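You operate a simulated robot arm through the tools that you are given. There is no shell and no other tool. Be economical: measure what you need, move in short steps, check, and stop when the job is done.

You are at the controls of a simulated robot arm. One attempt, no reset.

TASK
Gas the blue line to about 6: shut purge, open cylinder and valve.
Fine: yellow valve shut, black wheel and blue valve open, silver knob at 6; watch the blue gauge; the other valves stay as they are.
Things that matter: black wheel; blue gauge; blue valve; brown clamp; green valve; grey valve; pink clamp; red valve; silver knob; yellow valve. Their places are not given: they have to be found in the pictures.

It is judged by the outcome, as a careful person would: the job done as asked, and still so three seconds after it is handed in. It fails if anything else is knocked over, pushed out of place, dropped, spilled or broken.

THE ROBOT
A 7-joint arm with a two-finger parallel gripper, fixed in place. Base frame: the origin is at the foot of the arm, x ahead of it, y to its left, z up. Units: m, degrees, N and s.
Its first joint turns from -166.0 to 166.0 degrees. Payload 4.4 kg.
The TCP is the grasp point between the finger pads, 0.023 m short of the fingertips. In the tool frame z runs along the fingers and y along their closing line. Largest opening 0.094 m; finger width 0.038, thickness 0.01; the body of the gripper, 0.054 by 0.096 m, starts 0.039 m behind the TCP.
Orientation is told as [roll, pitch, yaw] about the base's x, y, z axes, in that order, counted from this pose: with the fingers straight down and closing along the base's y, the tool's x points along the base's -x, its y along +y and its z along -z.

THE INTERFACE
- The arm moves only by the tool drive_tool. Its argument "plan" is a list of rows, each a list of 3 entries, a list of its own where there are three numbers: the shift along the tool's x, y, z in mm, then the turn, a rotation vector about the tool's x, y, z in degrees, then the opening, from 0 (shut) to 1 (fully open). In form: [[[x, y, z], [wx, wy, wz], hand], ...]. A call has 1 to 20 rows; each row is the pose to reach, as a shift and turn from the pose commanded when the call began, along the tool's axes at that moment. A row lasts 0.2 s, in which the tool goes at most 0.05 m and 8.6 degrees; a call with a longer step from one row to the next is refused whole, and so is a gripper value outside its range. A pose out of reach is approached as far as the arm can. The call stops where the force on the tool passes 40 N (or 10 N more than at its start, if that is more) or the arm is blocked; 0.2 s more then pass. Each finger travels about 0.072 m/s and halts on what it meets, pressing with about 28 N; the grip force reading is that of the motor and also rises with nothing between the fingers. The clock runs only during rows and for 0.2 s after the last one: add rows that repeat a pose to give the fingers time. The reply holds the time, the measured pose of the TCP, the force on the tool along the base axes, the opening and the grip force, in the units named above and with some noise, with the torque about the TCP (base axes, N m) and any sound that the robot's microphone picked up.
- Cameras (640 x 400 px; columns grow to the right, rows downward): "scene" is fixed at [0.0505, 0.6483, 1.8054]; the picture's right is [-0.03, -1.00, 0.00], its down [-0.61, 0.02, -0.79] and it looks along [0.79, -0.03, -0.61] (base axes); focal length 326 px, centre (320, 200). "wrist" rides on the gripper at [0.086, 0.016, -0.074] in the tool frame; the picture's right is [-0.18, 0.98, 0.00], its down [-0.58, -0.11, -0.81] and it looks along [-0.79, -0.15, 0.59] (tool axes); focal length 243 px, centre (320, 200).
- snapshot(camera): a new picture of that camera. It takes no simulated time.
- pixel_to_xyz(camera, pixels): for up to 12 pixels [column, row] of the newest picture of that camera ("zoom" is the newest enlarged one), the place [x, y, z] in the base frame of the surface seen there, good to about 0.002 m. It takes no simulated time.
- zoom(camera, box): a new picture of the part [left, top, right, bottom] of that camera's present view, enlarged. It takes no simulated time.
- close_job(): hands the job in; it is judged then, once.

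Go step by step. Measure first, check grasps and placings, and put right what went wrong. The budget is 80 turns and 46 pictures, counting those below and the enlarged ones. Unless the task says otherwise, let go and move clear before handing in, and close with one line.

The tools are called after "Emit:" as name(argument=value, ...) on one line, values as JSON. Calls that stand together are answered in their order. drive_tool: Moves the arm, as the interface text tells. Its arguments: {"type":"object","properties":{"plan":{"type":"array"}},"required":["plan"]} The other tools are called the same way: snapshot (camera) takes a picture; pixel_to_xyz (camera, pixels) gives the place of the surface under pixels of a picture; zoom (camera, box) takes an enlarged picture of a part of a camera's view; close_job () hands the job in.

At the start:

```text
t: 0.0
position: [0.5401, 0.3612, 1.5827]
orientation: [0.0, 0.0, 0.0]
force: [-1.0, 0.0, -0.4]
wrist_torque: [0.01, 0.0, 0.0]
width: 0.094
gripper_force: 0.3
```

scene: 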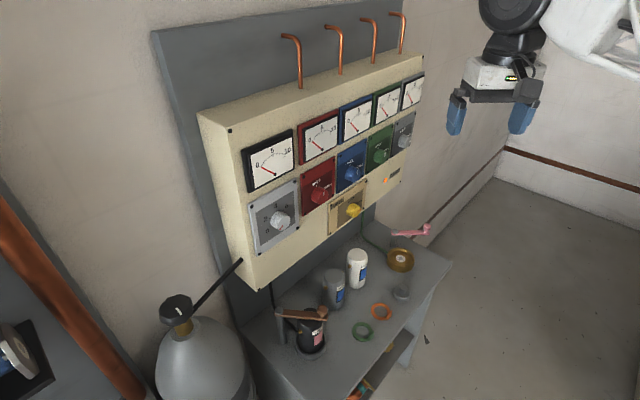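
wrist: 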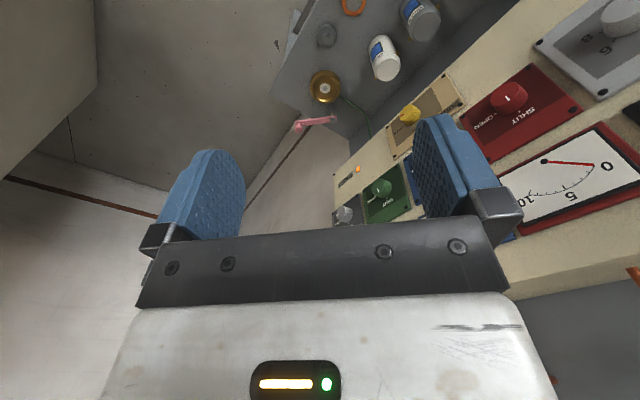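

The scene shows a panel with gauges, coloured valves, a yellow purge knob, a silver knob and a cylinder with a black wheel at about (176,310). I'll zoom in on the panel and the cylinder.

Emit:
zoom(camera="scene", box=[230, 60, 430, 260])

Emit:
zoom(camera="scene", box=[130, 240, 290, 340])

Emit:
pixel_to_xyz(camera="scene", pixels=[[176, 310], [176, 299], [280, 219], [262, 245], [322, 194], [353, 173], [353, 210], [335, 228], [380, 155], [406, 141], [340, 150], [300, 318]])

```text
2.00 times, centred on (330, 160) of scene
```

zoom: 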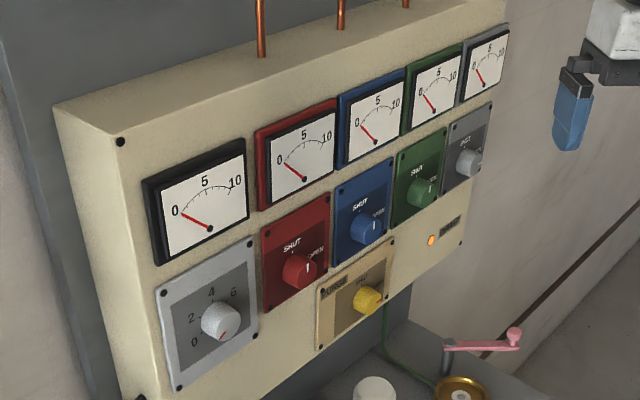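

```text
4.00 times, centred on (210, 290) of scene
```

zoom: 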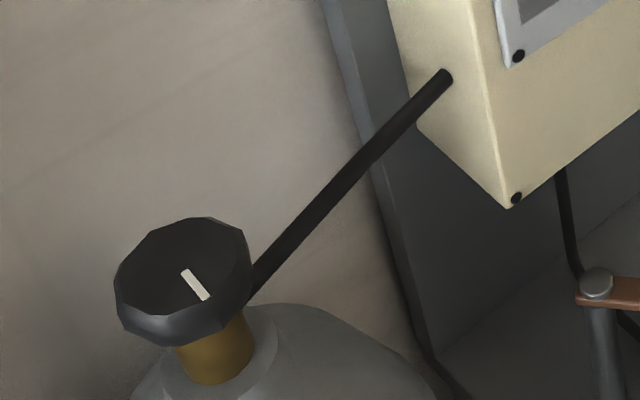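

```text
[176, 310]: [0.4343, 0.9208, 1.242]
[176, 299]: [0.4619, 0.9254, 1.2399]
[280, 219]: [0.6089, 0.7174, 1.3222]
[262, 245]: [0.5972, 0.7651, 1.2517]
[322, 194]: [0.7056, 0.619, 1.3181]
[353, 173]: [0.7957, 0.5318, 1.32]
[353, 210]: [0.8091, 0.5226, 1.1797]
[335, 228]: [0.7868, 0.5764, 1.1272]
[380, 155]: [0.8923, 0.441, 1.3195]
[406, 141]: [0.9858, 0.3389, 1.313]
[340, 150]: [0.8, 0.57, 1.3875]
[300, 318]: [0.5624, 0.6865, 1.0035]
```

The panel face runs along (0.7,-0.7) and faces the robot. I'll look at each knob closely for its pointer and labels.

Emit:
zoom(camera="scene", box=[240, 175, 320, 265])

Emit:
pixel_to_xyz(camera="zoom", pixels=[[320, 200], [300, 190], [340, 230], [170, 120], [420, 80], [120, 300], [400, 250]])

Emit:
zoom(camera="scene", box=[320, 140, 400, 240])

```text
4.44 times, centred on (280, 220) of scene
```

zoom: 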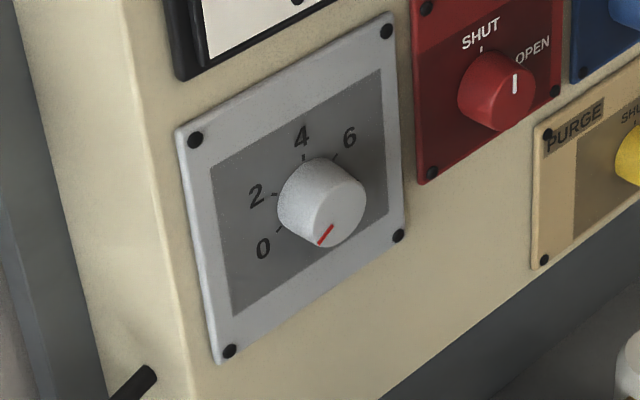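

```text
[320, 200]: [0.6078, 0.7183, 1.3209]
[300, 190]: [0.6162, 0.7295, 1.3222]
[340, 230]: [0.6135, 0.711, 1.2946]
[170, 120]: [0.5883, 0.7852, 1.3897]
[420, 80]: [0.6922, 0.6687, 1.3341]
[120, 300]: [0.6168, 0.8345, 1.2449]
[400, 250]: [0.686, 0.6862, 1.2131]
```

```text
4.00 times, centred on (360, 190) of scene
```

zoom: 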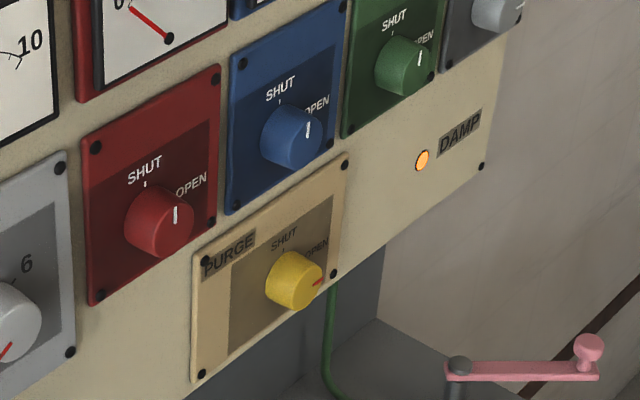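

Silver's pointer is at 0, red, blue and green are shut, and yellow is open with its red pointer to the right. I'll measure the panel plane and knob faces in this zoom.

Emit:
pixel_to_xyz(camera="zoom", pixels=[[460, 190], [110, 330], [400, 190], [20, 120], [302, 143], [306, 285], [172, 230], [265, 130], [270, 270], [345, 165], [200, 375], [308, 130]])

Emit:
zoom(camera="scene", box=[335, 155, 365, 225])

Emit:
pixel_to_xyz(camera="zoom", pixels=[[320, 80], [345, 60], [300, 100], [340, 110], [350, 320], [370, 300], [320, 320], [345, 345], [300, 300], [270, 310], [330, 285], [290, 60]])

```text
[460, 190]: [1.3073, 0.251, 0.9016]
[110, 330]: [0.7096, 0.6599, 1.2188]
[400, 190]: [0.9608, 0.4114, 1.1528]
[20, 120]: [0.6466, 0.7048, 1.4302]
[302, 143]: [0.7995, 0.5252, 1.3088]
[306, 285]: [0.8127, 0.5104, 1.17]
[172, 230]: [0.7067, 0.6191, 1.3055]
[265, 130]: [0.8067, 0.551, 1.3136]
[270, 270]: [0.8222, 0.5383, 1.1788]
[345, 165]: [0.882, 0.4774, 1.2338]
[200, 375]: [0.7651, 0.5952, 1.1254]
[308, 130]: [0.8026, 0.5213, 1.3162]
```

```text
5.71 times, centred on (350, 190) of scene
```

zoom: 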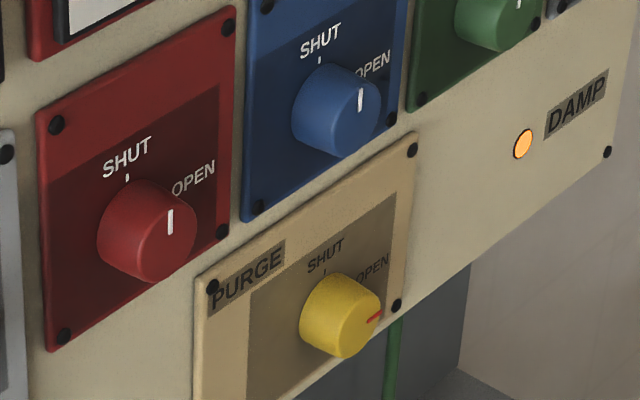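

```text
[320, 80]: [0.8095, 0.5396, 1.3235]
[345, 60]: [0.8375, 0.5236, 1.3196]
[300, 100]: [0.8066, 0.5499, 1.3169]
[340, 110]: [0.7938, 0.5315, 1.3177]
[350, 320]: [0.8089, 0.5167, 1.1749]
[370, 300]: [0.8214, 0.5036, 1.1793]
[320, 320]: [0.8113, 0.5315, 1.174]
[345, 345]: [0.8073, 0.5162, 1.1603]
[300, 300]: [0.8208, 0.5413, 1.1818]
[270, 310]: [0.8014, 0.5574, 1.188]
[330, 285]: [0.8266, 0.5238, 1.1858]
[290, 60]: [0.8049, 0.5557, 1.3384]
```

The plate faces lie at x+y≈1.360 with a vertical plane, and knob fronts stand 25 mm proud. I'll check obstacle heights on the table and turn the tool 45° to face the panel.

Emit:
pixel_to_xyz(camera="scene", pixels=[[357, 252], [333, 272], [400, 255], [425, 228], [400, 233], [285, 314], [312, 312], [365, 332], [380, 310], [430, 280], [322, 305], [404, 294]])

Emit:
drive_tool(plan=[[[0, 0, 0], [0, 0, -8], 1], [[0, 0, 0], [0, 0, -16], 1], [[0, 0, 0], [0, 0, -24], 1], [[0, 0, 0], [0, 0, -32], 1], [[0, 0, 0], [0, 0, -40], 1], [[0, 0, 0], [0, 0, -45], 1]])

```text
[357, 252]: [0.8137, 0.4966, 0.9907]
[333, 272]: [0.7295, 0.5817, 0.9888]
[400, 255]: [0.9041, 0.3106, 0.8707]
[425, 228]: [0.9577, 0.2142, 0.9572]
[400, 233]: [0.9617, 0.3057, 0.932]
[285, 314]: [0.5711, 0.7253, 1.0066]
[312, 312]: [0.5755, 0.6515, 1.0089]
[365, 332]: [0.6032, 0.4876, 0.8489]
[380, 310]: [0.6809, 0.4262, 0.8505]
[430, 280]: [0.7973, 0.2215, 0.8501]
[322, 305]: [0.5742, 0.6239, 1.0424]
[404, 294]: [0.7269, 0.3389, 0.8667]
```

```text
t: 1.4
position: [0.542, 0.3616, 1.5836]
orientation: [-0.1, 0.0, 45.0]
force: [0.6, -0.2, 0.0]
wrist_torque: [0.01, -0.01, 0.02]
width: 0.0941
gripper_force: 0.1
```

Table top is 0.85 and the bottles reach 0.99, so there is clearance below the panel. I'll pitch the tool to face the panel and come to about 0.26 m in front of it.

Emit:
drive_tool(plan=[[[-5, -6, 23], [0, -7.5, 0], 1], [[-10, -12, 47], [0, -15, 0], 1], [[-15, -18, 70], [0, -22.5, 0], 1], [[-20, -24, 94], [0, -30, 0], 1], [[-25, -30, 117], [0, -37.5, 0], 1], [[-30, -36, 141], [0, -45, 0], 1], [[-35, -42, 165], [0, -52.5, 0], 1], [[-40, -48, 188], [0, -60, 0], 1], [[-45, -54, 212], [0, -67.5, 0], 1], [[-50, -60, 236], [0, -75, 0], 1], [[-55, -66, 260], [0, -82.5, 0], 1], [[-61, -72, 283], [0, -90, 0], 1]])

Emit:
snapshot(camera="wrist")

```text
t: 4.2
position: [0.6682, 0.3677, 1.2239]
orientation: [20.1, -83.8, 24.8]
force: [0.0, -0.1, 0.8]
wrist_torque: [-0.05, 0.04, -0.02]
width: 0.0939
gripper_force: 0.0
stopped in row 12: the arm was blocked; the commanded pose is now the measured one
```

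```text
38 pictures are left
```

wrist: 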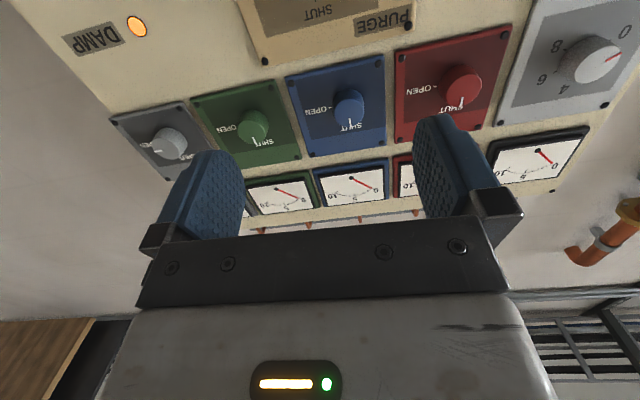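

The tool now faces the panel with 6° residual downward pitch, apparently at a joint limit when retracted. I'll measure the blue, red and silver knobs in this picture, and move forward a little while correcting the pitch.

Emit:
zoom(camera="wrist", box=[280, 50, 400, 150])

Emit:
pixel_to_xyz(camera="zoom", pixels=[[320, 200], [350, 200], [370, 210], [400, 220], [350, 260], [380, 170], [420, 200], [390, 290], [380, 300]])

Emit:
drive_tool(plan=[[[0, 0, 25], [0, -1, 0], 1], [[0, 0, 50], [0, -2, 0], 1], [[0, 0, 75], [0, -4, 0], 1], [[0, 0, 100], [0, -5.8, 0], 1], [[0, 0, 100], [0, -5.8, 0], 1]])

```text
4.00 times, centred on (340, 100) of wrist
```

zoom: 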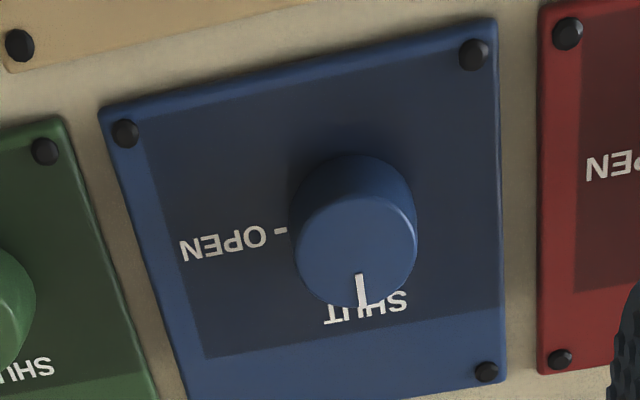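

```text
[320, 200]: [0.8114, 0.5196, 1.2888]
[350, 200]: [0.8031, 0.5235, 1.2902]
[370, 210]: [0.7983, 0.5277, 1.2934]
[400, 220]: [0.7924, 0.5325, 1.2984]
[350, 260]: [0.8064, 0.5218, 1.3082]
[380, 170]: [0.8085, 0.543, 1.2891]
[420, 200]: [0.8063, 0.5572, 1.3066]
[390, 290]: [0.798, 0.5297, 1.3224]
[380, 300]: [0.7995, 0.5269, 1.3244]
```

```text
t: 5.4
position: [0.7373, 0.4388, 1.2163]
orientation: [97.1, -87.8, -52.3]
force: [0.1, 0.4, 0.0]
wrist_torque: [0.01, -0.03, -0.03]
width: 0.0939
gripper_force: 0.0
```

The tool is now level and square to the panel. Blue's knob centre is about s=(x−y)/√2=0.1995, z=1.307. I'll drop down in front of yellow (z≈1.172), roll +43° to be ready for the counter-clockwise turn, and look.

Emit:
drive_tool(plan=[[[10, -1, 0], [0, 0, 8], 1], [[20, -2, 0], [0, 0, 16], 1], [[30, -3, 0], [0, 0, 24], 1], [[40, -4, 0], [0, 0, 32], 1], [[44, -5, 0], [0, 0, 40], 1], [[44, -6, 0], [0, 0, 43], 1], [[44, -6, 0], [0, 0, 43], 1]])

Emit:
snapshot(camera="wrist")

```text
t: 7.0
position: [0.7398, 0.4343, 1.1713]
orientation: [90.4, -44.9, -45.4]
force: [0.8, -0.7, 0.2]
wrist_torque: [-0.03, 0.01, 0.01]
width: 0.0939
gripper_force: 0.0
```

```text
36 pictures are left
```

wrist: 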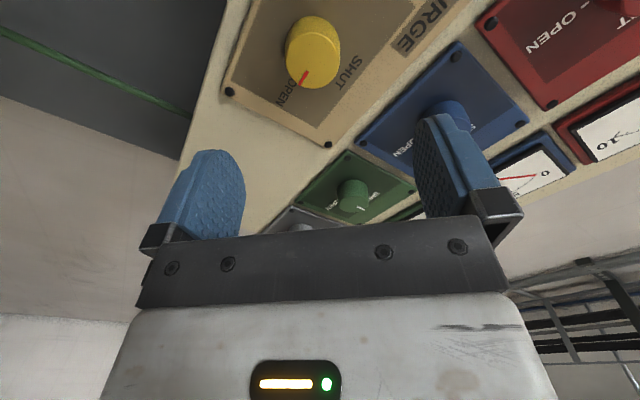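

Yellow is clearly seen at about (313,58) with its pointer at OPEN. I'll zoom and measure its face.

Emit:
zoom(camera="wrist", box=[260, 0, 388, 100])

Emit:
pixel_to_xyz(camera="wrist", pixels=[[313, 66], [300, 66], [326, 66], [313, 55], [313, 78], [335, 60], [292, 60], [320, 84], [330, 78], [300, 80], [345, 95], [313, 48]])

```text
4.00 times, centred on (324, 50) of wrist
```

zoom: 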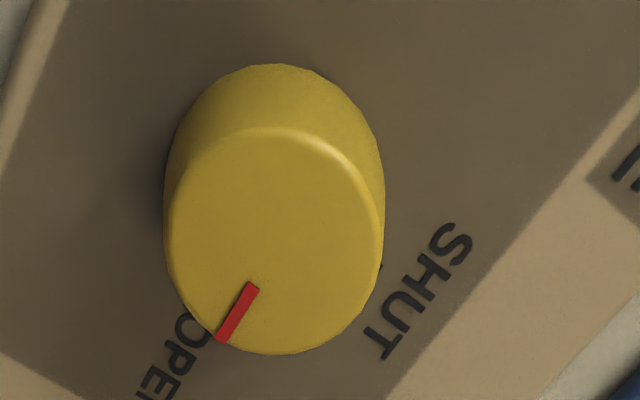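

```text
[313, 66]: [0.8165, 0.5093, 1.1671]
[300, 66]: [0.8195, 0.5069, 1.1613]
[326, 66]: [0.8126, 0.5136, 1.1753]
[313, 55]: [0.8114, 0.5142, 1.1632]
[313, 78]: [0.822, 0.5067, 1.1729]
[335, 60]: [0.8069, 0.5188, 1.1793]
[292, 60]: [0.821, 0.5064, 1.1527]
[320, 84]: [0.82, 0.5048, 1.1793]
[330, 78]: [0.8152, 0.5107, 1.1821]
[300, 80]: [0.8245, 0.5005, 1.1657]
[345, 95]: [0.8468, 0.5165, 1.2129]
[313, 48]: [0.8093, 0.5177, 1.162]
```

Yellow's face centre is about s=0.2135, z=1.166 (zoom pixel (275,241)). I'll narrow the fingers, centre, advance 102 mm and watch the force.

Emit:
drive_tool(plan=[[[5.3, -1.8, 20], [0, 0, 0], 0.65], [[5.3, -1.8, 40], [0, 0, 0], 0.65], [[5.3, -1.8, 60], [0, 0, 0], 0.65], [[5.3, -1.8, 75], [0, 0, 0], 0.65], [[5.3, -1.8, 90], [0, 0, 0], 0.65], [[5.3, -1.8, 96], [0, 0, 0], 0.65], [[5.3, -1.8, 102], [0, 0, 0], 0.65]])

Emit:
snapshot(camera="wrist")

```text
t: 8.6
position: [0.8145, 0.509, 1.1671]
orientation: [90.3, -45.0, -45.4]
force: [0.0, 0.4, 0.7]
wrist_torque: [0.02, 0.01, 0.03]
width: 0.061
gripper_force: 0.0
```

```text
34 pictures are left
```

wrist: 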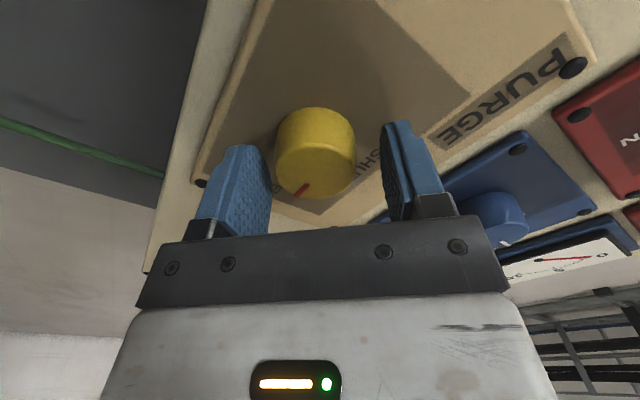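

The fingers straddle the knob with the knob slightly left of centre. I'll measure its face again against the TCP.

Emit:
pixel_to_xyz(camera="wrist", pixels=[[316, 170], [282, 165], [350, 165], [316, 192], [316, 150], [265, 180], [390, 180]])

```text
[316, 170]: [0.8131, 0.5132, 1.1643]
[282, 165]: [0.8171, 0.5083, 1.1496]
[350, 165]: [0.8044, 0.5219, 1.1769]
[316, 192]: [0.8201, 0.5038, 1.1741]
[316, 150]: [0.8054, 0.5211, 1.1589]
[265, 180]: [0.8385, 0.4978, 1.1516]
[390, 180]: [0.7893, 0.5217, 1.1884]
```

Offset is about 5 mm along the finger width and 1 mm along the closing line. I'll recentre and close.

Emit:
drive_tool(plan=[[[4.5, 1, 0], [0, 0, 0], 0.65], [[4.5, 1, 0], [0, 0, 0], 0.45], [[4.5, 1, 0], [0, 0, 0], 0.3], [[4.5, 1, 0], [0, 0, 0], 0.3], [[4.5, 1, 0], [0, 0, 0], 0.3]])

```text
t: 9.8
position: [0.8118, 0.5106, 1.1629]
orientation: [90.0, -44.9, -45.4]
force: [19.5, 2.9, 0.8]
wrist_torque: [-0.15, 0.17, -0.31]
width: 0.0404
gripper_force: 44.8
stopped in row 5: the force on the tool passed its limit at 41 N (the readings are from after the stop); the commanded pose is now the measured one
```

Gripped at 40 mm with some side load (19 N along x). I'll hold a moment to read the settled force.

Emit:
drive_tool(plan=[[[-0.7, -0.7, 0], [0, 0, 0], 0.3], [[-0.7, -0.7, 0], [0, 0, 0], 0.3]])

Emit:
zoom(camera="wrist", box=[200, 80, 440, 230])

```text
t: 10.4
position: [0.8108, 0.5105, 1.1625]
orientation: [90.2, -44.9, -45.3]
force: [4.6, 1.7, 2.0]
wrist_torque: [0.02, 0.0, -0.02]
width: 0.0407
gripper_force: 44.7
```

```text
2.67 times, centred on (320, 155) of wrist
```

zoom: 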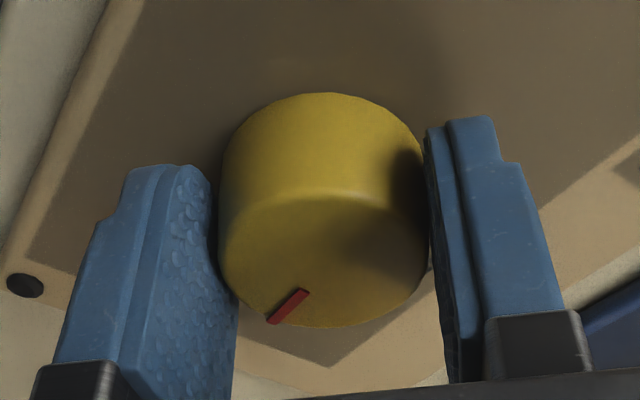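

The knob is squarely gripped and the load has fallen to 5 N. I'll turn it counter-clockwise toward SHUT, 48° first.

Emit:
drive_tool(plan=[[[0, 0, 0], [0, 0, -6], 0.3], [[0, 0, 0], [0, 0, -12], 0.3], [[0, 0, 0], [0, 0, -18], 0.3], [[0, 0, 0], [0, 0, -24], 0.3], [[0, 0, 0], [0, 0, -30], 0.3], [[0, 0, 0], [0, 0, -36], 0.3], [[0, 0, 0], [0, 0, -42], 0.3], [[0, 0, 0], [0, 0, -48], 0.3]])

```text
t: 12.2
position: [0.8122, 0.5096, 1.162]
orientation: [-88.6, -89.5, 133.2]
force: [15.7, -1.7, 1.1]
wrist_torque: [-0.12, 0.19, -0.32]
width: 0.0407
gripper_force: 44.7
stopped in row 8: the force on the tool passed its limit at 42 N (the readings are from after the stop); the commanded pose is now the measured one
```

The turn went 45° before a sideways force stopped it; the tool needs to shift about 1.5 mm to the right. I'll do that and continue.

Emit:
drive_tool(plan=[[[0, -1.5, 0], [0, 0, 0], 0.3], [[0, -1.5, 0], [0, 0, -5], 0.3], [[0, -1.5, 0], [0, 0, -10], 0.3], [[0, -1.5, 0], [0, 0, -15], 0.3], [[0, -1.5, 0], [0, 0, -20], 0.3], [[0, -1.5, 0], [0, 0, -25], 0.3]])

Emit:
zoom(camera="wrist", box=[200, 80, 440, 230])

```text
t: 13.6
position: [0.8131, 0.5075, 1.1624]
orientation: [-90.1, -64.3, 134.7]
force: [8.6, -6.7, 3.7]
wrist_torque: [0.41, -0.37, -0.08]
width: 0.0404
gripper_force: 44.7
```

```text
2.67 times, centred on (320, 155) of wrist
```

zoom: 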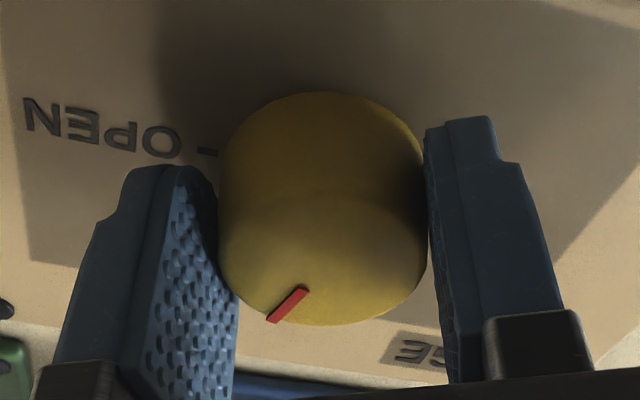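

The knob has followed for 70°. I'll add the remaining 20°.

Emit:
drive_tool(plan=[[[0, 0, 0], [0, 0, -5], 0.3], [[0, 0, 0], [0, 0, -10], 0.3], [[0, 0, 0], [0, 0, -15], 0.3], [[0, 0, 0], [0, 0, -20], 0.3]])

Emit:
zoom(camera="wrist", box=[200, 80, 440, 230])

```text
t: 14.1
position: [0.8147, 0.5086, 1.162]
orientation: [-88.9, -57.2, 134.4]
force: [-18.8, -9.8, 1.9]
wrist_torque: [-0.13, 0.09, 0.11]
width: 0.0403
gripper_force: 44.9
out of reach, approached as far as the arm can: row 2
stopped in row 2: the force on the tool passed its limit at 53 N (the readings are from after the stop); the commanded pose is now the measured one
```

```text
2.67 times, centred on (320, 155) of wrist
```

zoom: 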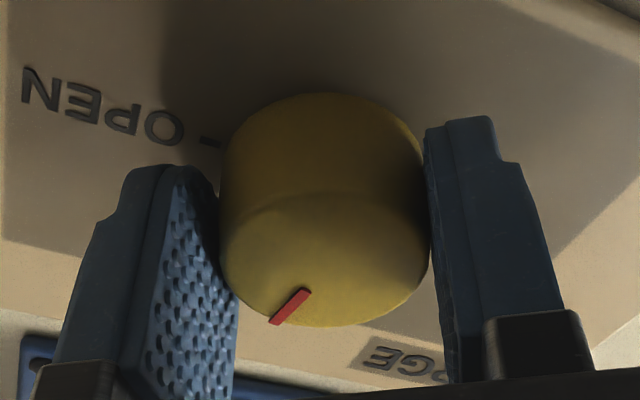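

The arm's roll limit is at about −33° roll, with the knob 77° turned. I'll open a little, roll back in place around the knob, and regrip.

Emit:
drive_tool(plan=[[[0, 0, 0], [0, 0, 0], 0.7], [[0, 0, 0], [0, 0, 0], 0.7], [[0, 0, -2], [0, 0, 8], 0.7], [[0, 0, -2], [0, 0, 16], 0.7], [[0, 0, -2], [0, 0, 24], 0.7], [[0, 0, -2], [0, 0, 32], 0.7], [[0, 0, -2], [0, 0, 40], 0.7], [[0, 0, -2], [0, 0, 48], 0.7], [[0, 0, -2], [0, 0, 52], 0.7]])

Emit:
snapshot(camera="wrist")

Emit:
pixel_to_xyz(camera="wrist", pixels=[[316, 170], [286, 168], [346, 168], [316, 190], [316, 155]])

```text
t: 16.1
position: [0.8137, 0.5055, 1.1626]
orientation: [88.2, -70.7, -43.0]
force: [-0.6, 0.0, -0.5]
wrist_torque: [-0.02, 0.03, 0.03]
width: 0.0659
gripper_force: 0.0
```

```text
30 pictures are left
```

wrist: 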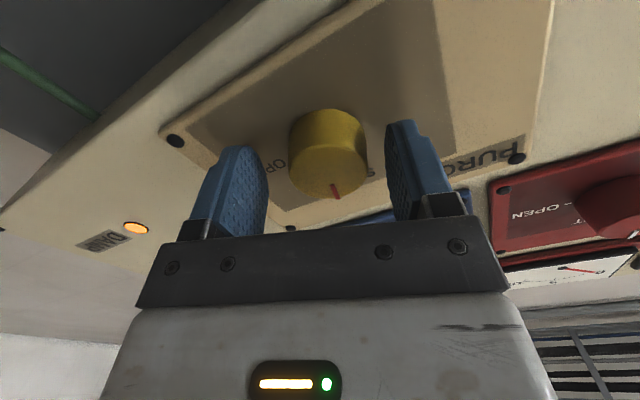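

```text
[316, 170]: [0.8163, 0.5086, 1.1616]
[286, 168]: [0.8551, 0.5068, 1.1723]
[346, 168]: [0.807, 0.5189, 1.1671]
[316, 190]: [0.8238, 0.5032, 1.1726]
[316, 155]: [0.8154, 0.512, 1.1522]
```

The knob is now centred between the fingers (column 330) with the pointer a little short of SHUT. I'll regrip and turn 14° more.

Emit:
drive_tool(plan=[[[0, 0, 1], [0, 0, 0], 0.45], [[0, 0, 1], [0, 0, 0], 0.3], [[0, 0, 1], [0, 0, 0], 0.3], [[0, 0, 1], [0, 0, -5], 0.3], [[0, 0, 1], [0, 0, -10], 0.3], [[0, 0, 1], [0, 0, -14], 0.3]])

Emit:
zoom(camera="scene", box=[320, 160, 400, 240])

```text
t: 17.5
position: [0.8139, 0.5084, 1.1645]
orientation: [84.8, -85.0, -39.5]
force: [-20.2, 29.1, 16.1]
wrist_torque: [0.5, -0.01, 0.67]
width: 0.0442
gripper_force: 18.1
```

```text
5.00 times, centred on (360, 200) of scene
```

zoom: 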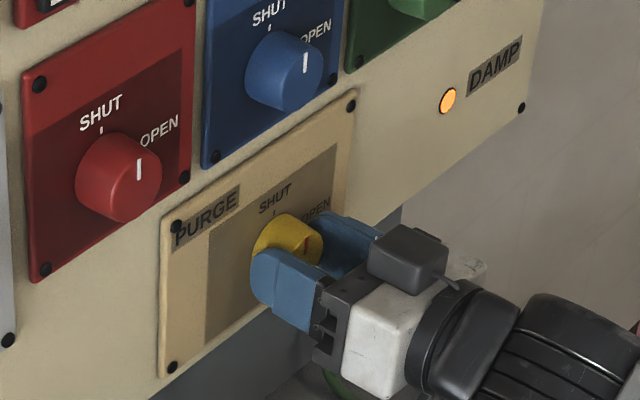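

The fingers met the knob off-centre, pushing the tool left. I'll open, look at the pointer and shift left 3 mm before closing again.

Emit:
drive_tool(plan=[[[0, 0, 0], [0, 0, 0], 0.65], [[0, 3, 0], [0, 0, 0], 0.65], [[0, 3, 0], [0, 0, 0], 0.65]])

Emit:
zoom(camera="wrist", box=[200, 80, 440, 230])

```text
t: 18.3
position: [0.8118, 0.5078, 1.1614]
orientation: [82.9, -85.0, -37.7]
force: [0.2, -0.1, -0.3]
wrist_torque: [0.02, 0.0, 0.0]
width: 0.0612
gripper_force: 0.1
```

```text
2.67 times, centred on (320, 155) of wrist
```

zoom: 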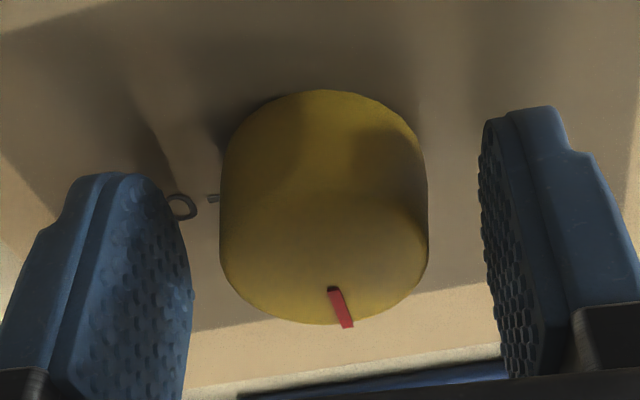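

The pointer, allowing for the camera slant, is within about 2° of SHUT. I'll back off and rise to the front of the blue knob, rolling to −15° for a clockwise turn.

Emit:
drive_tool(plan=[[[0, 0, -20], [0, 0, 0], 0.8], [[0, 0, -40], [0, 0, 0], 0.8], [[0, 0, -60], [0, 0, 0], 0.8], [[-36, 7, -60], [0, 0, -5], 0.8], [[-72, 14, -60], [0, 0, -10], 0.8], [[-108, 21, -60], [0, 0, -15], 0.8], [[-144, 28, -60], [0, 0, -20], 0.8], [[-144, 28, -60], [0, 0, -20], 0.8]])

Emit:
snapshot(camera="wrist")

Emit:
zoom(camera="scene", box=[310, 150, 390, 250])

```text
t: 20.1
position: [0.7581, 0.4776, 1.3108]
orientation: [-87.6, -75.1, 133.0]
force: [-1.3, -0.2, -0.2]
wrist_torque: [0.05, 0.0, 0.0]
width: 0.0751
gripper_force: 0.1
```

```text
27 pictures are left
```

wrist: 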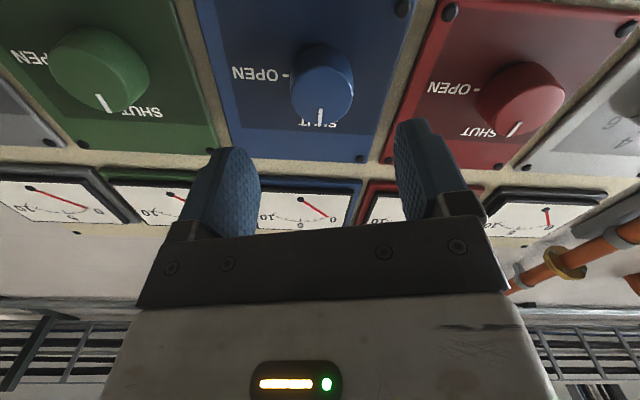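

```text
4.00 times, centred on (350, 200) of scene
```

zoom: 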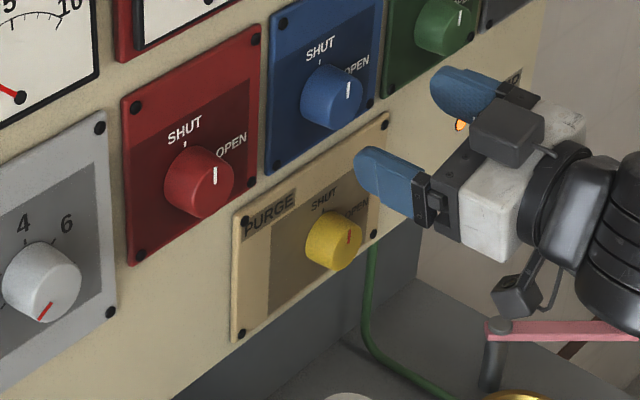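

Yellow's pointer is now upright like the shut valves. Blue is in view at about (322,95), and I'll measure its face.

Emit:
pixel_to_xyz(camera="wrist", pixels=[[322, 95], [297, 95], [347, 95], [322, 78], [322, 118], [310, 95], [335, 95]])

```text
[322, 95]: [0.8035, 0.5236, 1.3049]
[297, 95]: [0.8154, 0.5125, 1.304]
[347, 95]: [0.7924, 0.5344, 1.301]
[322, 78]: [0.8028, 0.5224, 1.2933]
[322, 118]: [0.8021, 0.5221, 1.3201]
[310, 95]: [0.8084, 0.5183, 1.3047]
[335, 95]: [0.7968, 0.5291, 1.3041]
```

Blue centre is s=0.198, z=1.306. I'll shift down 5 mm, advance 60 mm, and close on it.

Emit:
drive_tool(plan=[[[4.8, 1.3, 20], [0, 0, 0], 0.65], [[4.8, 1.3, 40], [0, 0, 0], 0.65], [[4.8, 1.3, 52], [0, 0, 0], 0.65], [[4.8, 1.3, 60], [0, 0, 0], 0.65], [[4.8, 1.3, 60], [0, 0, 0], 0.65]])

Emit:
zoom(camera="wrist", box=[200, 80, 440, 230])

Emit:
pixel_to_xyz(camera="zoom", pixels=[[320, 240], [235, 240], [415, 240], [320, 200], [320, 300]])

```text
t: 21.3
position: [0.8024, 0.5195, 1.3026]
orientation: [-87.6, -75.1, 133.0]
force: [0.0, -1.1, 0.0]
wrist_torque: [0.02, 0.02, 0.0]
width: 0.0612
gripper_force: 0.0
```

```text
2.67 times, centred on (320, 155) of wrist
```

zoom: 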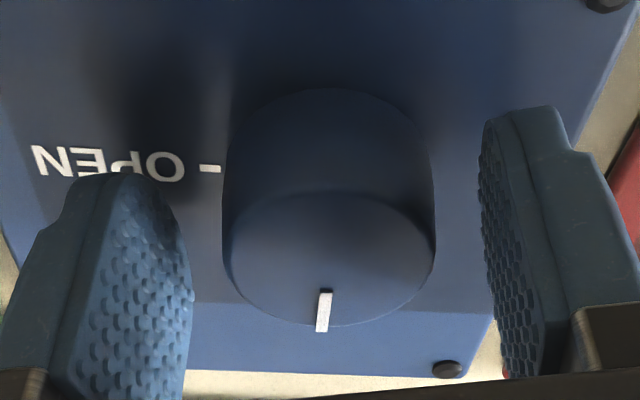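

```text
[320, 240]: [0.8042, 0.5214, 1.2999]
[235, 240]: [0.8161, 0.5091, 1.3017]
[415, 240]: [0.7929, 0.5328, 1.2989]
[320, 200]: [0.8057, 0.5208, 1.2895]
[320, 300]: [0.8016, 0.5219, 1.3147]
```

The knob is centred within 2 mm. I'll close on it.

Emit:
drive_tool(plan=[[[-2, 0, 0], [0, 0, 0], 0.5], [[-2, 0, 0], [0, 0, 0], 0.3], [[-2, 0, 0], [0, 0, 0], 0.3], [[-2, 0, 0], [0, 0, 0], 0.3]])

```text
t: 22.3
position: [0.8018, 0.5214, 1.3058]
orientation: [-87.6, -75.0, 133.0]
force: [-18.8, 11.8, -5.0]
wrist_torque: [0.11, 0.11, 0.61]
width: 0.04
gripper_force: 44.4
```

Gripped at 40 mm with about 20 N pushing left. I'll ease 1.5 mm left and turn clockwise 45°.

Emit:
drive_tool(plan=[[[0, 1.5, 0], [0, 0, 0], 0.3], [[0, 1.5, 0], [0, 0, 6], 0.3], [[0, 1.5, 0], [0, 0, 12], 0.3], [[0, 1.5, 0], [0, 0, 18], 0.3], [[0, 1.5, 0], [0, 0, 24], 0.3], [[0, 1.5, 0], [0, 0, 30], 0.3], [[0, 1.5, 0], [0, 0, 36], 0.3], [[0, 1.5, 0], [0, 0, 42], 0.3]])

```text
t: 24.1
position: [0.8006, 0.5213, 1.3055]
orientation: [88.8, -62.8, -43.6]
force: [-3.7, -21.1, -3.5]
wrist_torque: [-0.05, 0.06, -0.22]
width: 0.0401
gripper_force: 44.6
```

Turned 42° with mild loads. I'll ease 1 mm and turn another 48°.

Emit:
drive_tool(plan=[[[-0.4, -0.8, -0.5], [0, 0, 6], 0.3], [[-0.4, -0.8, -0.5], [0, 0, 12], 0.3], [[-0.4, -0.8, -0.5], [0, 0, 18], 0.3], [[-0.4, -0.8, -0.5], [0, 0, 24], 0.3], [[-0.4, -0.8, -0.5], [0, 0, 30], 0.3], [[-0.4, -0.8, -0.5], [0, 0, 36], 0.3], [[-0.4, -0.8, -0.5], [0, 0, 42], 0.3], [[-0.4, -0.8, -0.5], [0, 0, 48], 0.3]])

Emit:
zoom(camera="scene", box=[310, 80, 400, 220])

```text
t: 25.9
position: [0.801, 0.5204, 1.3056]
orientation: [89.4, -14.8, -44.6]
force: [9.7, 26.1, 7.7]
wrist_torque: [0.14, -0.05, 0.58]
width: 0.04
gripper_force: 45.3
```

```text
2.86 times, centred on (355, 150) of scene
```

zoom: 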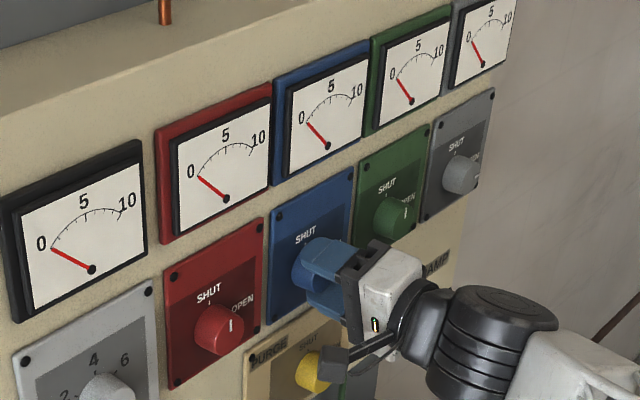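

Blue has turned 90°. I'll release, back off 70 mm, and check knob and gauges.

Emit:
drive_tool(plan=[[[0, 0, 0], [0, 0, 0], 0.7], [[0, 0, 0], [0, 0, 0], 0.7], [[0, 0, -20], [0, 0, 0], 0.7], [[0, 0, -45], [0, 0, 0], 0.8], [[0, 0, -80], [0, 0, 0], 0.8], [[0, 0, -120], [0, 0, 0], 0.8], [[0, 0, -120], [0, 0, 0], 0.8]])

Emit:
zoom(camera="scene", box=[310, 80, 400, 220])

Emit:
zoom(camera="scene", box=[150, 280, 210, 340])

Emit:
pixel_to_xyz(camera="zoom", pixels=[[290, 120], [290, 180], [200, 180], [240, 100], [380, 190], [340, 110], [300, 230], [190, 150], [390, 120], [330, 220], [300, 290], [350, 320]])

```text
t: 27.5
position: [0.7148, 0.4356, 1.3048]
orientation: [89.4, -14.9, -44.6]
force: [-0.9, 0.1, -0.4]
wrist_torque: [0.0, 0.02, 0.04]
width: 0.0755
gripper_force: 0.1
```

```text
2.86 times, centred on (355, 150) of scene
```

zoom: 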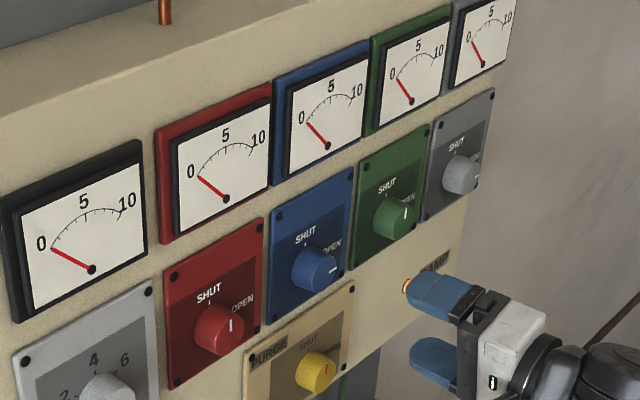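

```text
6.67 times, centred on (180, 310) of scene
```

zoom: 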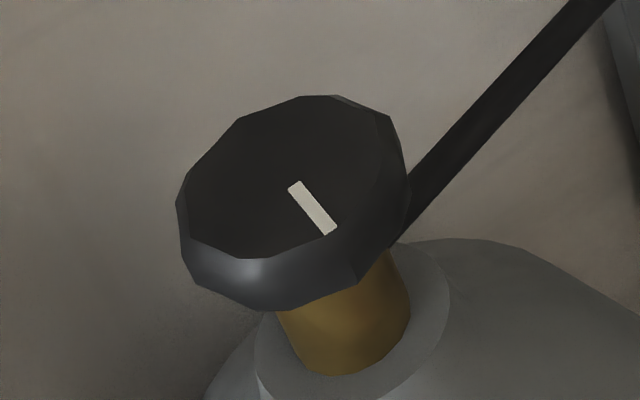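

```text
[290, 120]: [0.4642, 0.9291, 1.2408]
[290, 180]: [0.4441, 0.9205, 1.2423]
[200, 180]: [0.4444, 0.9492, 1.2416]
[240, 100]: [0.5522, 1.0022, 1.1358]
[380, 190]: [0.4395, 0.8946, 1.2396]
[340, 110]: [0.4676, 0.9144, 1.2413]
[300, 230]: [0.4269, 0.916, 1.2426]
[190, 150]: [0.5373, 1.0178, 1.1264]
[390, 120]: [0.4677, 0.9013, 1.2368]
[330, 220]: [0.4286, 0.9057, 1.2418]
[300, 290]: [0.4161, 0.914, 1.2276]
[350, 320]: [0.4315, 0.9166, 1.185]
```

Blue is open with its pointer right, and all gauges read 0 because the supply is still closed. The wheel is horizontal, centred near (0.445, 0.922), top z=1.241 and 65 mm across, so I'll roll back to neutral and then pitch the tool down to try it from above.

Emit:
drive_tool(plan=[[[0, 0, 0], [0, 0, -8.3], 0.8], [[0, 0, 0], [0, 0, -16.6], 0.8], [[0, 0, 0], [0, 0, -25], 0.8], [[0, 0, 0], [0, 0, -33.3], 0.8], [[0, 0, 0], [0, 0, -41.6], 0.8], [[0, 0, 0], [0, 0, -50], 0.8], [[0, 0, 0], [0, 0, -58.3], 0.8], [[0, 0, 0], [0, 0, -66.6], 0.8], [[0, 0, 0], [0, 0, -75], 0.8]])

```text
t: 29.5
position: [0.7161, 0.4351, 1.3052]
orientation: [-1.2, -89.3, 46.3]
force: [0.0, 0.6, 0.2]
wrist_torque: [0.01, -0.01, 0.03]
width: 0.0751
gripper_force: 0.1
```

Neutral roll restored. I'll back off, rise and pitch the tool down while moving left.

Emit:
drive_tool(plan=[[[-12, 12, -18], [0, 7.5, 0], 0.9], [[-25, 25, -35], [0, 15, 0], 0.9], [[-37, 37, -53], [0, 22.5, 0], 0.9], [[-50, 50, -70], [0, 30, 0], 0.9], [[-62, 62, -88], [0, 37.5, 0], 0.9], [[-75, 75, -105], [0, 45, 0], 0.9], [[-87, 87, -122], [0, 52.5, 0], 0.9], [[-100, 100, -140], [0, 60, 0], 0.9], [[-112, 112, -157], [0, 67.5, 0], 0.9], [[-125, 125, -175], [0, 75, 0], 0.9], [[-137, 137, -192], [0, 82.5, 0], 0.9], [[-150, 150, -210], [0, 90, 0], 0.9]])

```text
t: 32.1
position: [0.4624, 0.3938, 1.4588]
orientation: [0.1, 0.7, 45.3]
force: [0.5, 0.3, -0.3]
wrist_torque: [0.03, -0.02, -0.03]
width: 0.0847
gripper_force: 0.0
```

Tool is down at yaw 45. I'll move above the wheel at z≈1.40 while yawing to −15°, which leaves room for a long counter-clockwise stroke.

Emit:
drive_tool(plan=[[[-26, 27, 4], [0, 0, 4], 1], [[-52, 55, 8], [0, 0, 8], 1], [[-78, 82, 12], [0, 0, 12], 1], [[-104, 110, 16], [0, 0, 16], 1], [[-130, 137, 20], [0, 0, 21], 1], [[-155, 165, 24], [0, 0, 26], 1], [[-181, 192, 28], [0, 0, 30], 1], [[-207, 220, 32], [0, 0, 34], 1], [[-233, 247, 36], [0, 0, 38], 1], [[-258, 275, 40], [0, 0, 42], 1], [[-284, 302, 44], [0, 0, 46], 1], [[-310, 330, 48], [0, 0, 50], 1], [[-335, 357, 52], [0, 0, 55], 1], [[-361, 385, 56], [0, 0, 60], 1], [[-361, 385, 56], [0, 0, 60], 1]])

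Emit:
snapshot(camera="wrist")

```text
t: 35.3
position: [0.4431, 0.9215, 1.3994]
orientation: [-0.5, 0.4, -14.7]
force: [-0.1, 0.3, 0.2]
wrist_torque: [0.0, -0.01, 0.0]
width: 0.0941
gripper_force: 0.0
```

```text
21 pictures are left
```

wrist: 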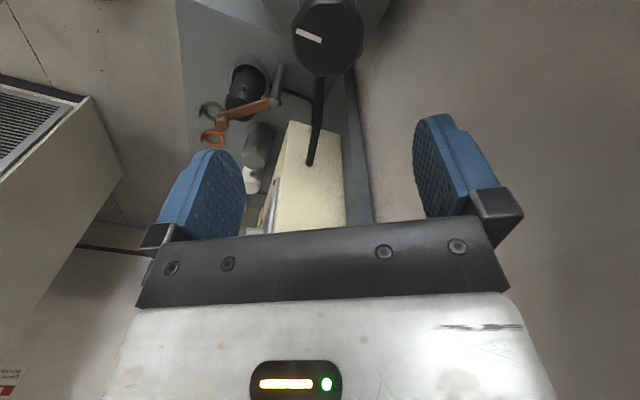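

Reach is fine, and the wheel shows at about (327,38). I'll measure its rim.

Emit:
pixel_to_xyz(camera="wrist", pixels=[[327, 30], [295, 25], [360, 25], [327, 50], [327, 3], [300, 45], [355, 45], [327, 70], [310, 35]])

```text
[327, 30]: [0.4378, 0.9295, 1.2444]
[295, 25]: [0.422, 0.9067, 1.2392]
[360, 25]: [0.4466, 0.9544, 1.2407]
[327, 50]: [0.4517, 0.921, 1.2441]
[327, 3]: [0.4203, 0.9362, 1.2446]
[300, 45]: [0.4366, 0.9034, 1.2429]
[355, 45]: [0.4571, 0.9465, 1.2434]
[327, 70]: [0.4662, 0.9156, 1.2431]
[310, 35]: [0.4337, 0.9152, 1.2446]
```

Wheel centre is about (0.442, 0.925), about 60 mm across. I'll descend 152 mm with 3 mm centring, then close.

Emit:
drive_tool(plan=[[[2, 3, 35], [0, 0, 0], 1], [[2, 3, 70], [0, 0, 0], 1], [[2, 3, 105], [0, 0, 0], 1], [[2, 3, 130], [0, 0, 0], 1], [[2, 3, 145], [0, 0, 0], 1], [[2, 3, 152], [0, 0, 0], 1], [[2, 3, 152], [0, 0, 0], 1]])

Emit:
snapshot(camera="wrist")

```text
t: 36.9
position: [0.4403, 0.9224, 1.2453]
orientation: [-0.5, 0.4, -14.7]
force: [-0.5, 0.2, -0.1]
wrist_torque: [0.0, 0.02, -0.02]
width: 0.094
gripper_force: 0.2
```

```text
20 pictures are left
```

wrist: 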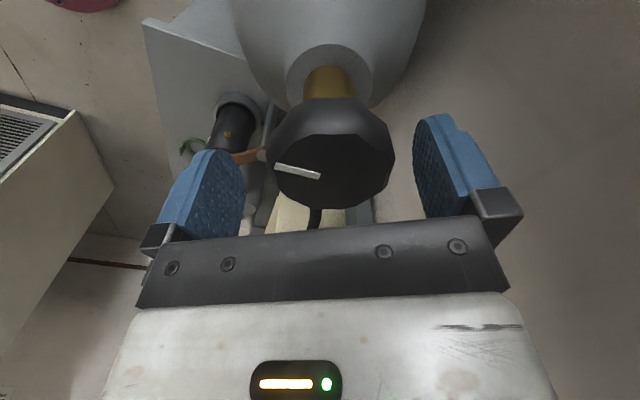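

The wheel lies between the fingers, from columns 268 to 396 against pads at 244 and 414. I'll close and read the force.

Emit:
pixel_to_xyz(camera="wrist", pixels=[[327, 172], [280, 165], [385, 165], [327, 203], [327, 140]])

Emit:
drive_tool(plan=[[[0, 0, 0], [0, 0, 0], 0.8], [[0, 0, 0], [0, 0, 0], 0.6], [[0, 0, 0], [0, 0, 0], 0.5], [[0, 0, 0], [0, 0, 0], 0.5]])

```text
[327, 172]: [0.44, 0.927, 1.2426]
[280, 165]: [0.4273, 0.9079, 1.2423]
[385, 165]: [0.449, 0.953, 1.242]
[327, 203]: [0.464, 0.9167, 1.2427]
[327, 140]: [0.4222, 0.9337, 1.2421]
```

```text
t: 37.7
position: [0.4378, 0.9265, 1.2456]
orientation: [-0.2, 0.4, -14.6]
force: [9.5, 45.0, -0.4]
wrist_torque: [0.78, -0.83, 0.31]
width: 0.0674
gripper_force: 22.6
stopped in row 3: the force on the tool passed its limit at 50 N (the readings are from after the stop); the commanded pose is now the measured one
```

The +y finger touched first, pushing the tool +y. I'll ease 2.5 mm that way and finish closing.

Emit:
drive_tool(plan=[[[0, 1.5, 0], [0, 0, 0], 0.72], [[0, 3, 0], [0, 0, 0], 0.72], [[0, 3, 0], [0, 0, 0], 0.6], [[0, 3, 0], [0, 0, 0], 0.5], [[0, 3, 0], [0, 0, 0], 0.5]])

```text
t: 38.9
position: [0.4411, 0.9272, 1.2469]
orientation: [-0.3, 0.4, -14.7]
force: [4.2, 29.8, 1.3]
wrist_torque: [1.43, -0.08, 0.16]
width: 0.0633
gripper_force: 44.5
```

Gripped at 63 mm. I'll ease another 1.5 mm and start turning counter-clockwise 30°.

Emit:
drive_tool(plan=[[[0, 1.5, 0], [0, 0, 0], 0.5], [[0, 1.5, 0], [0, 0, -6], 0.5], [[0, 1.5, 0], [0, 0, -12], 0.5], [[0, 1.5, 0], [0, 0, -18], 0.5], [[0, 1.5, 0], [0, 0, -24], 0.5], [[0, 1.5, 0], [0, 0, -30], 0.5]])

Emit:
snapshot(camera="wrist")

```text
t: 39.7
position: [0.4406, 0.9279, 1.247]
orientation: [-0.5, 0.5, -4.2]
force: [-7.5, -15.8, 1.6]
wrist_torque: [-0.14, 0.07, -0.08]
width: 0.0632
gripper_force: 45.5
stopped in row 3: the force on the tool passed its limit at 44 N (the readings are from after the stop); the commanded pose is now the measured one
```

```text
19 pictures are left
```

wrist: 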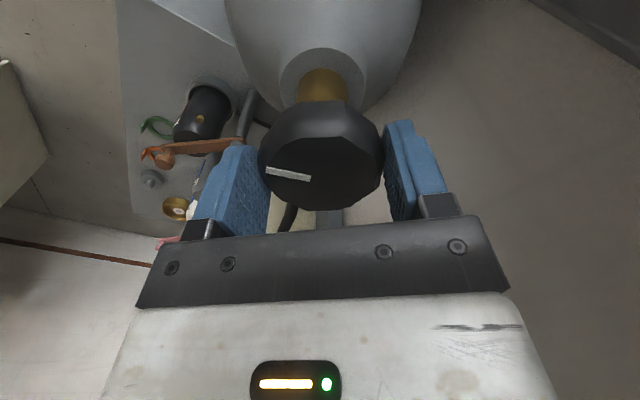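

The turn was stopped by a side force after 10°, with little torque. I'll ease back 0.8 mm and continue with smaller steps.

Emit:
drive_tool(plan=[[[0, -0.8, 0], [0, 0, 0], 0.5], [[0, -0.8, 0], [0, 0, -4], 0.5], [[0, -0.8, 0], [0, 0, -8], 0.5], [[0, -0.8, 0], [0, 0, -12], 0.5], [[0, -0.8, 0], [0, 0, -16], 0.5], [[0, -0.8, 0], [0, 0, -20], 0.5], [[0, -0.8, 0], [0, 0, -24], 0.5], [[0, -0.8, 0], [0, 0, -28], 0.5]])

```text
t: 40.8
position: [0.4392, 0.925, 1.2461]
orientation: [-0.4, 0.8, 9.0]
force: [-4.2, -16.7, 1.9]
wrist_torque: [-0.38, 0.21, -0.12]
width: 0.0633
gripper_force: 45.0
stopped in row 5: the force on the tool passed its limit at 44 N (the readings are from after the stop); the commanded pose is now the measured one
```

Another 13° done; the force still pulls to −y, so I'll ease 2 mm that way and continue.

Emit:
drive_tool(plan=[[[0, -1.5, 0], [0, 0, 0], 0.5], [[0, -1.8, 0], [0, 0, -4], 0.5], [[0, -1.8, 0], [0, 0, -8], 0.5], [[0, -1.8, 0], [0, 0, -12], 0.5], [[0, -1.8, 0], [0, 0, -16], 0.5], [[0, -1.8, 0], [0, 0, -20], 0.5], [[0, -1.8, 0], [0, 0, -24], 0.5], [[0, -1.8, 0], [0, 0, -28], 0.5], [[0, -1.8, 0], [0, 0, -32], 0.5], [[0, -1.8, 0], [0, 0, -36], 0.5]])

Emit:
zoom(camera="scene", box=[150, 90, 350, 340])

```text
t: 42.9
position: [0.4425, 0.9229, 1.248]
orientation: [-0.1, 1.0, 41.0]
force: [-1.8, -18.2, 2.7]
wrist_torque: [-0.78, 0.36, -0.05]
width: 0.0634
gripper_force: 45.4
stopped in row 10: the force on the tool passed its limit at 42 N (the readings are from after the stop); the commanded pose is now the measured one
```

```text
1.60 times, centred on (250, 215) of scene
```

zoom: 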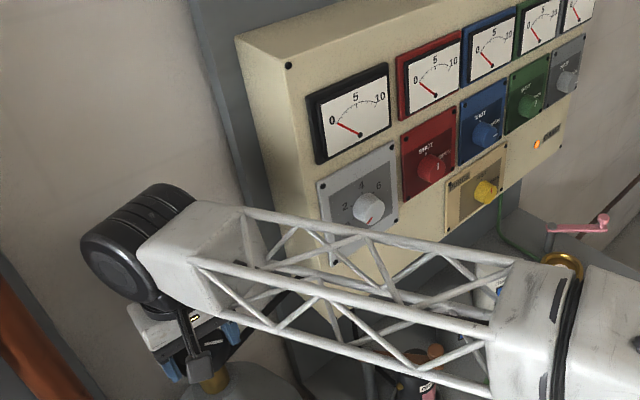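

Yaw is now 41°, 56° of wheel turn, and gauges still at 0 as the regulator is closed. I'll continue with easing.

Emit:
drive_tool(plan=[[[0.8, -1.2, 0], [0, 0, 0], 0.5], [[0.8, -1.2, 0], [0, 0, -4], 0.5], [[0.8, -1.2, 0], [0, 0, -8], 0.5], [[0.8, -1.2, 0], [0, 0, -12], 0.5], [[0.8, -1.2, 0], [0, 0, -16], 0.5], [[0.8, -1.2, 0], [0, 0, -20], 0.5], [[0.8, -1.2, 0], [0, 0, -24], 0.5], [[0.8, -1.2, 0], [0, 0, -28], 0.5], [[0.8, -1.2, 0], [0, 0, -32], 0.5], [[0.8, -1.2, 0], [0, 0, -36], 0.5], [[0.8, -1.2, 0], [0, 0, -40], 0.5]])

Emit:
snapshot(camera="wrist")

```text
t: 44.7
position: [0.4437, 0.9218, 1.2478]
orientation: [0.2, 0.7, 68.8]
force: [7.4, -2.6, -1.0]
wrist_torque: [-0.05, -1.03, -0.04]
width: 0.063
gripper_force: 44.9
stopped in row 9: the force on the tool passed its limit at 41 N (the readings are from after the stop); the commanded pose is now the measured one
```

```text
17 pictures are left
```

wrist: 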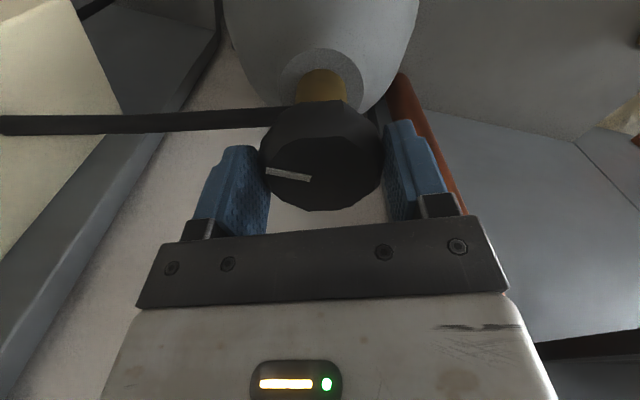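

Wheel has followed 83° with almost no torque. I'll continue to the arm's limit.

Emit:
drive_tool(plan=[[[0, 0, 0], [0, 0, -4], 0.5], [[0, 0, 0], [0, 0, -8], 0.5], [[0, 0, 0], [0, 0, -12], 0.5], [[0, 0, 0], [0, 0, -16], 0.5], [[0, 0, 0], [0, 0, -20], 0.5], [[0, 0, 0], [0, 0, -24], 0.5], [[0, 0, 0], [0, 0, -28], 0.5]])

```text
t: 45.9
position: [0.4457, 0.9216, 1.2471]
orientation: [0.4, 0.6, 87.3]
force: [8.2, -4.9, 0.1]
wrist_torque: [-0.51, -1.1, -0.53]
width: 0.0636
gripper_force: 45.1
stopped in row 5: the force on the tool passed its limit at 43 N (the readings are from after the stop); the commanded pose is now the measured one
```

Total 102°, and a resisting torque of 0.5 N·m has appeared. I'll try a few degrees more to see whether this is an end stop.

Emit:
drive_tool(plan=[[[0, 1, 0], [0, 0, 0], 0.5], [[0, 1, 0], [0, 0, -3], 0.5], [[0, 1, 0], [0, 0, -6], 0.5], [[0, 1, 0], [0, 0, -9], 0.5]])

Emit:
snapshot(camera="wrist")

```text
t: 46.9
position: [0.4453, 0.919, 1.2475]
orientation: [0.4, 0.6, 96.3]
force: [7.3, -5.9, -1.5]
wrist_torque: [-0.3, -1.11, -1.52]
width: 0.0636
gripper_force: 45.1
stopped in row 4: the force on the tool passed its limit at 47 N (the readings are from after the stop); the commanded pose is now the measured one
```

```text
16 pictures are left
```

wrist: 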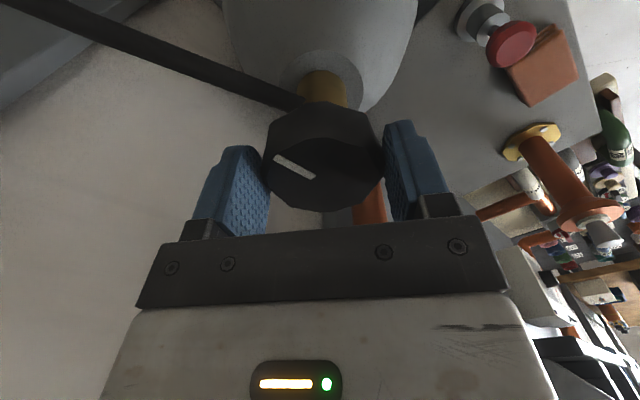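

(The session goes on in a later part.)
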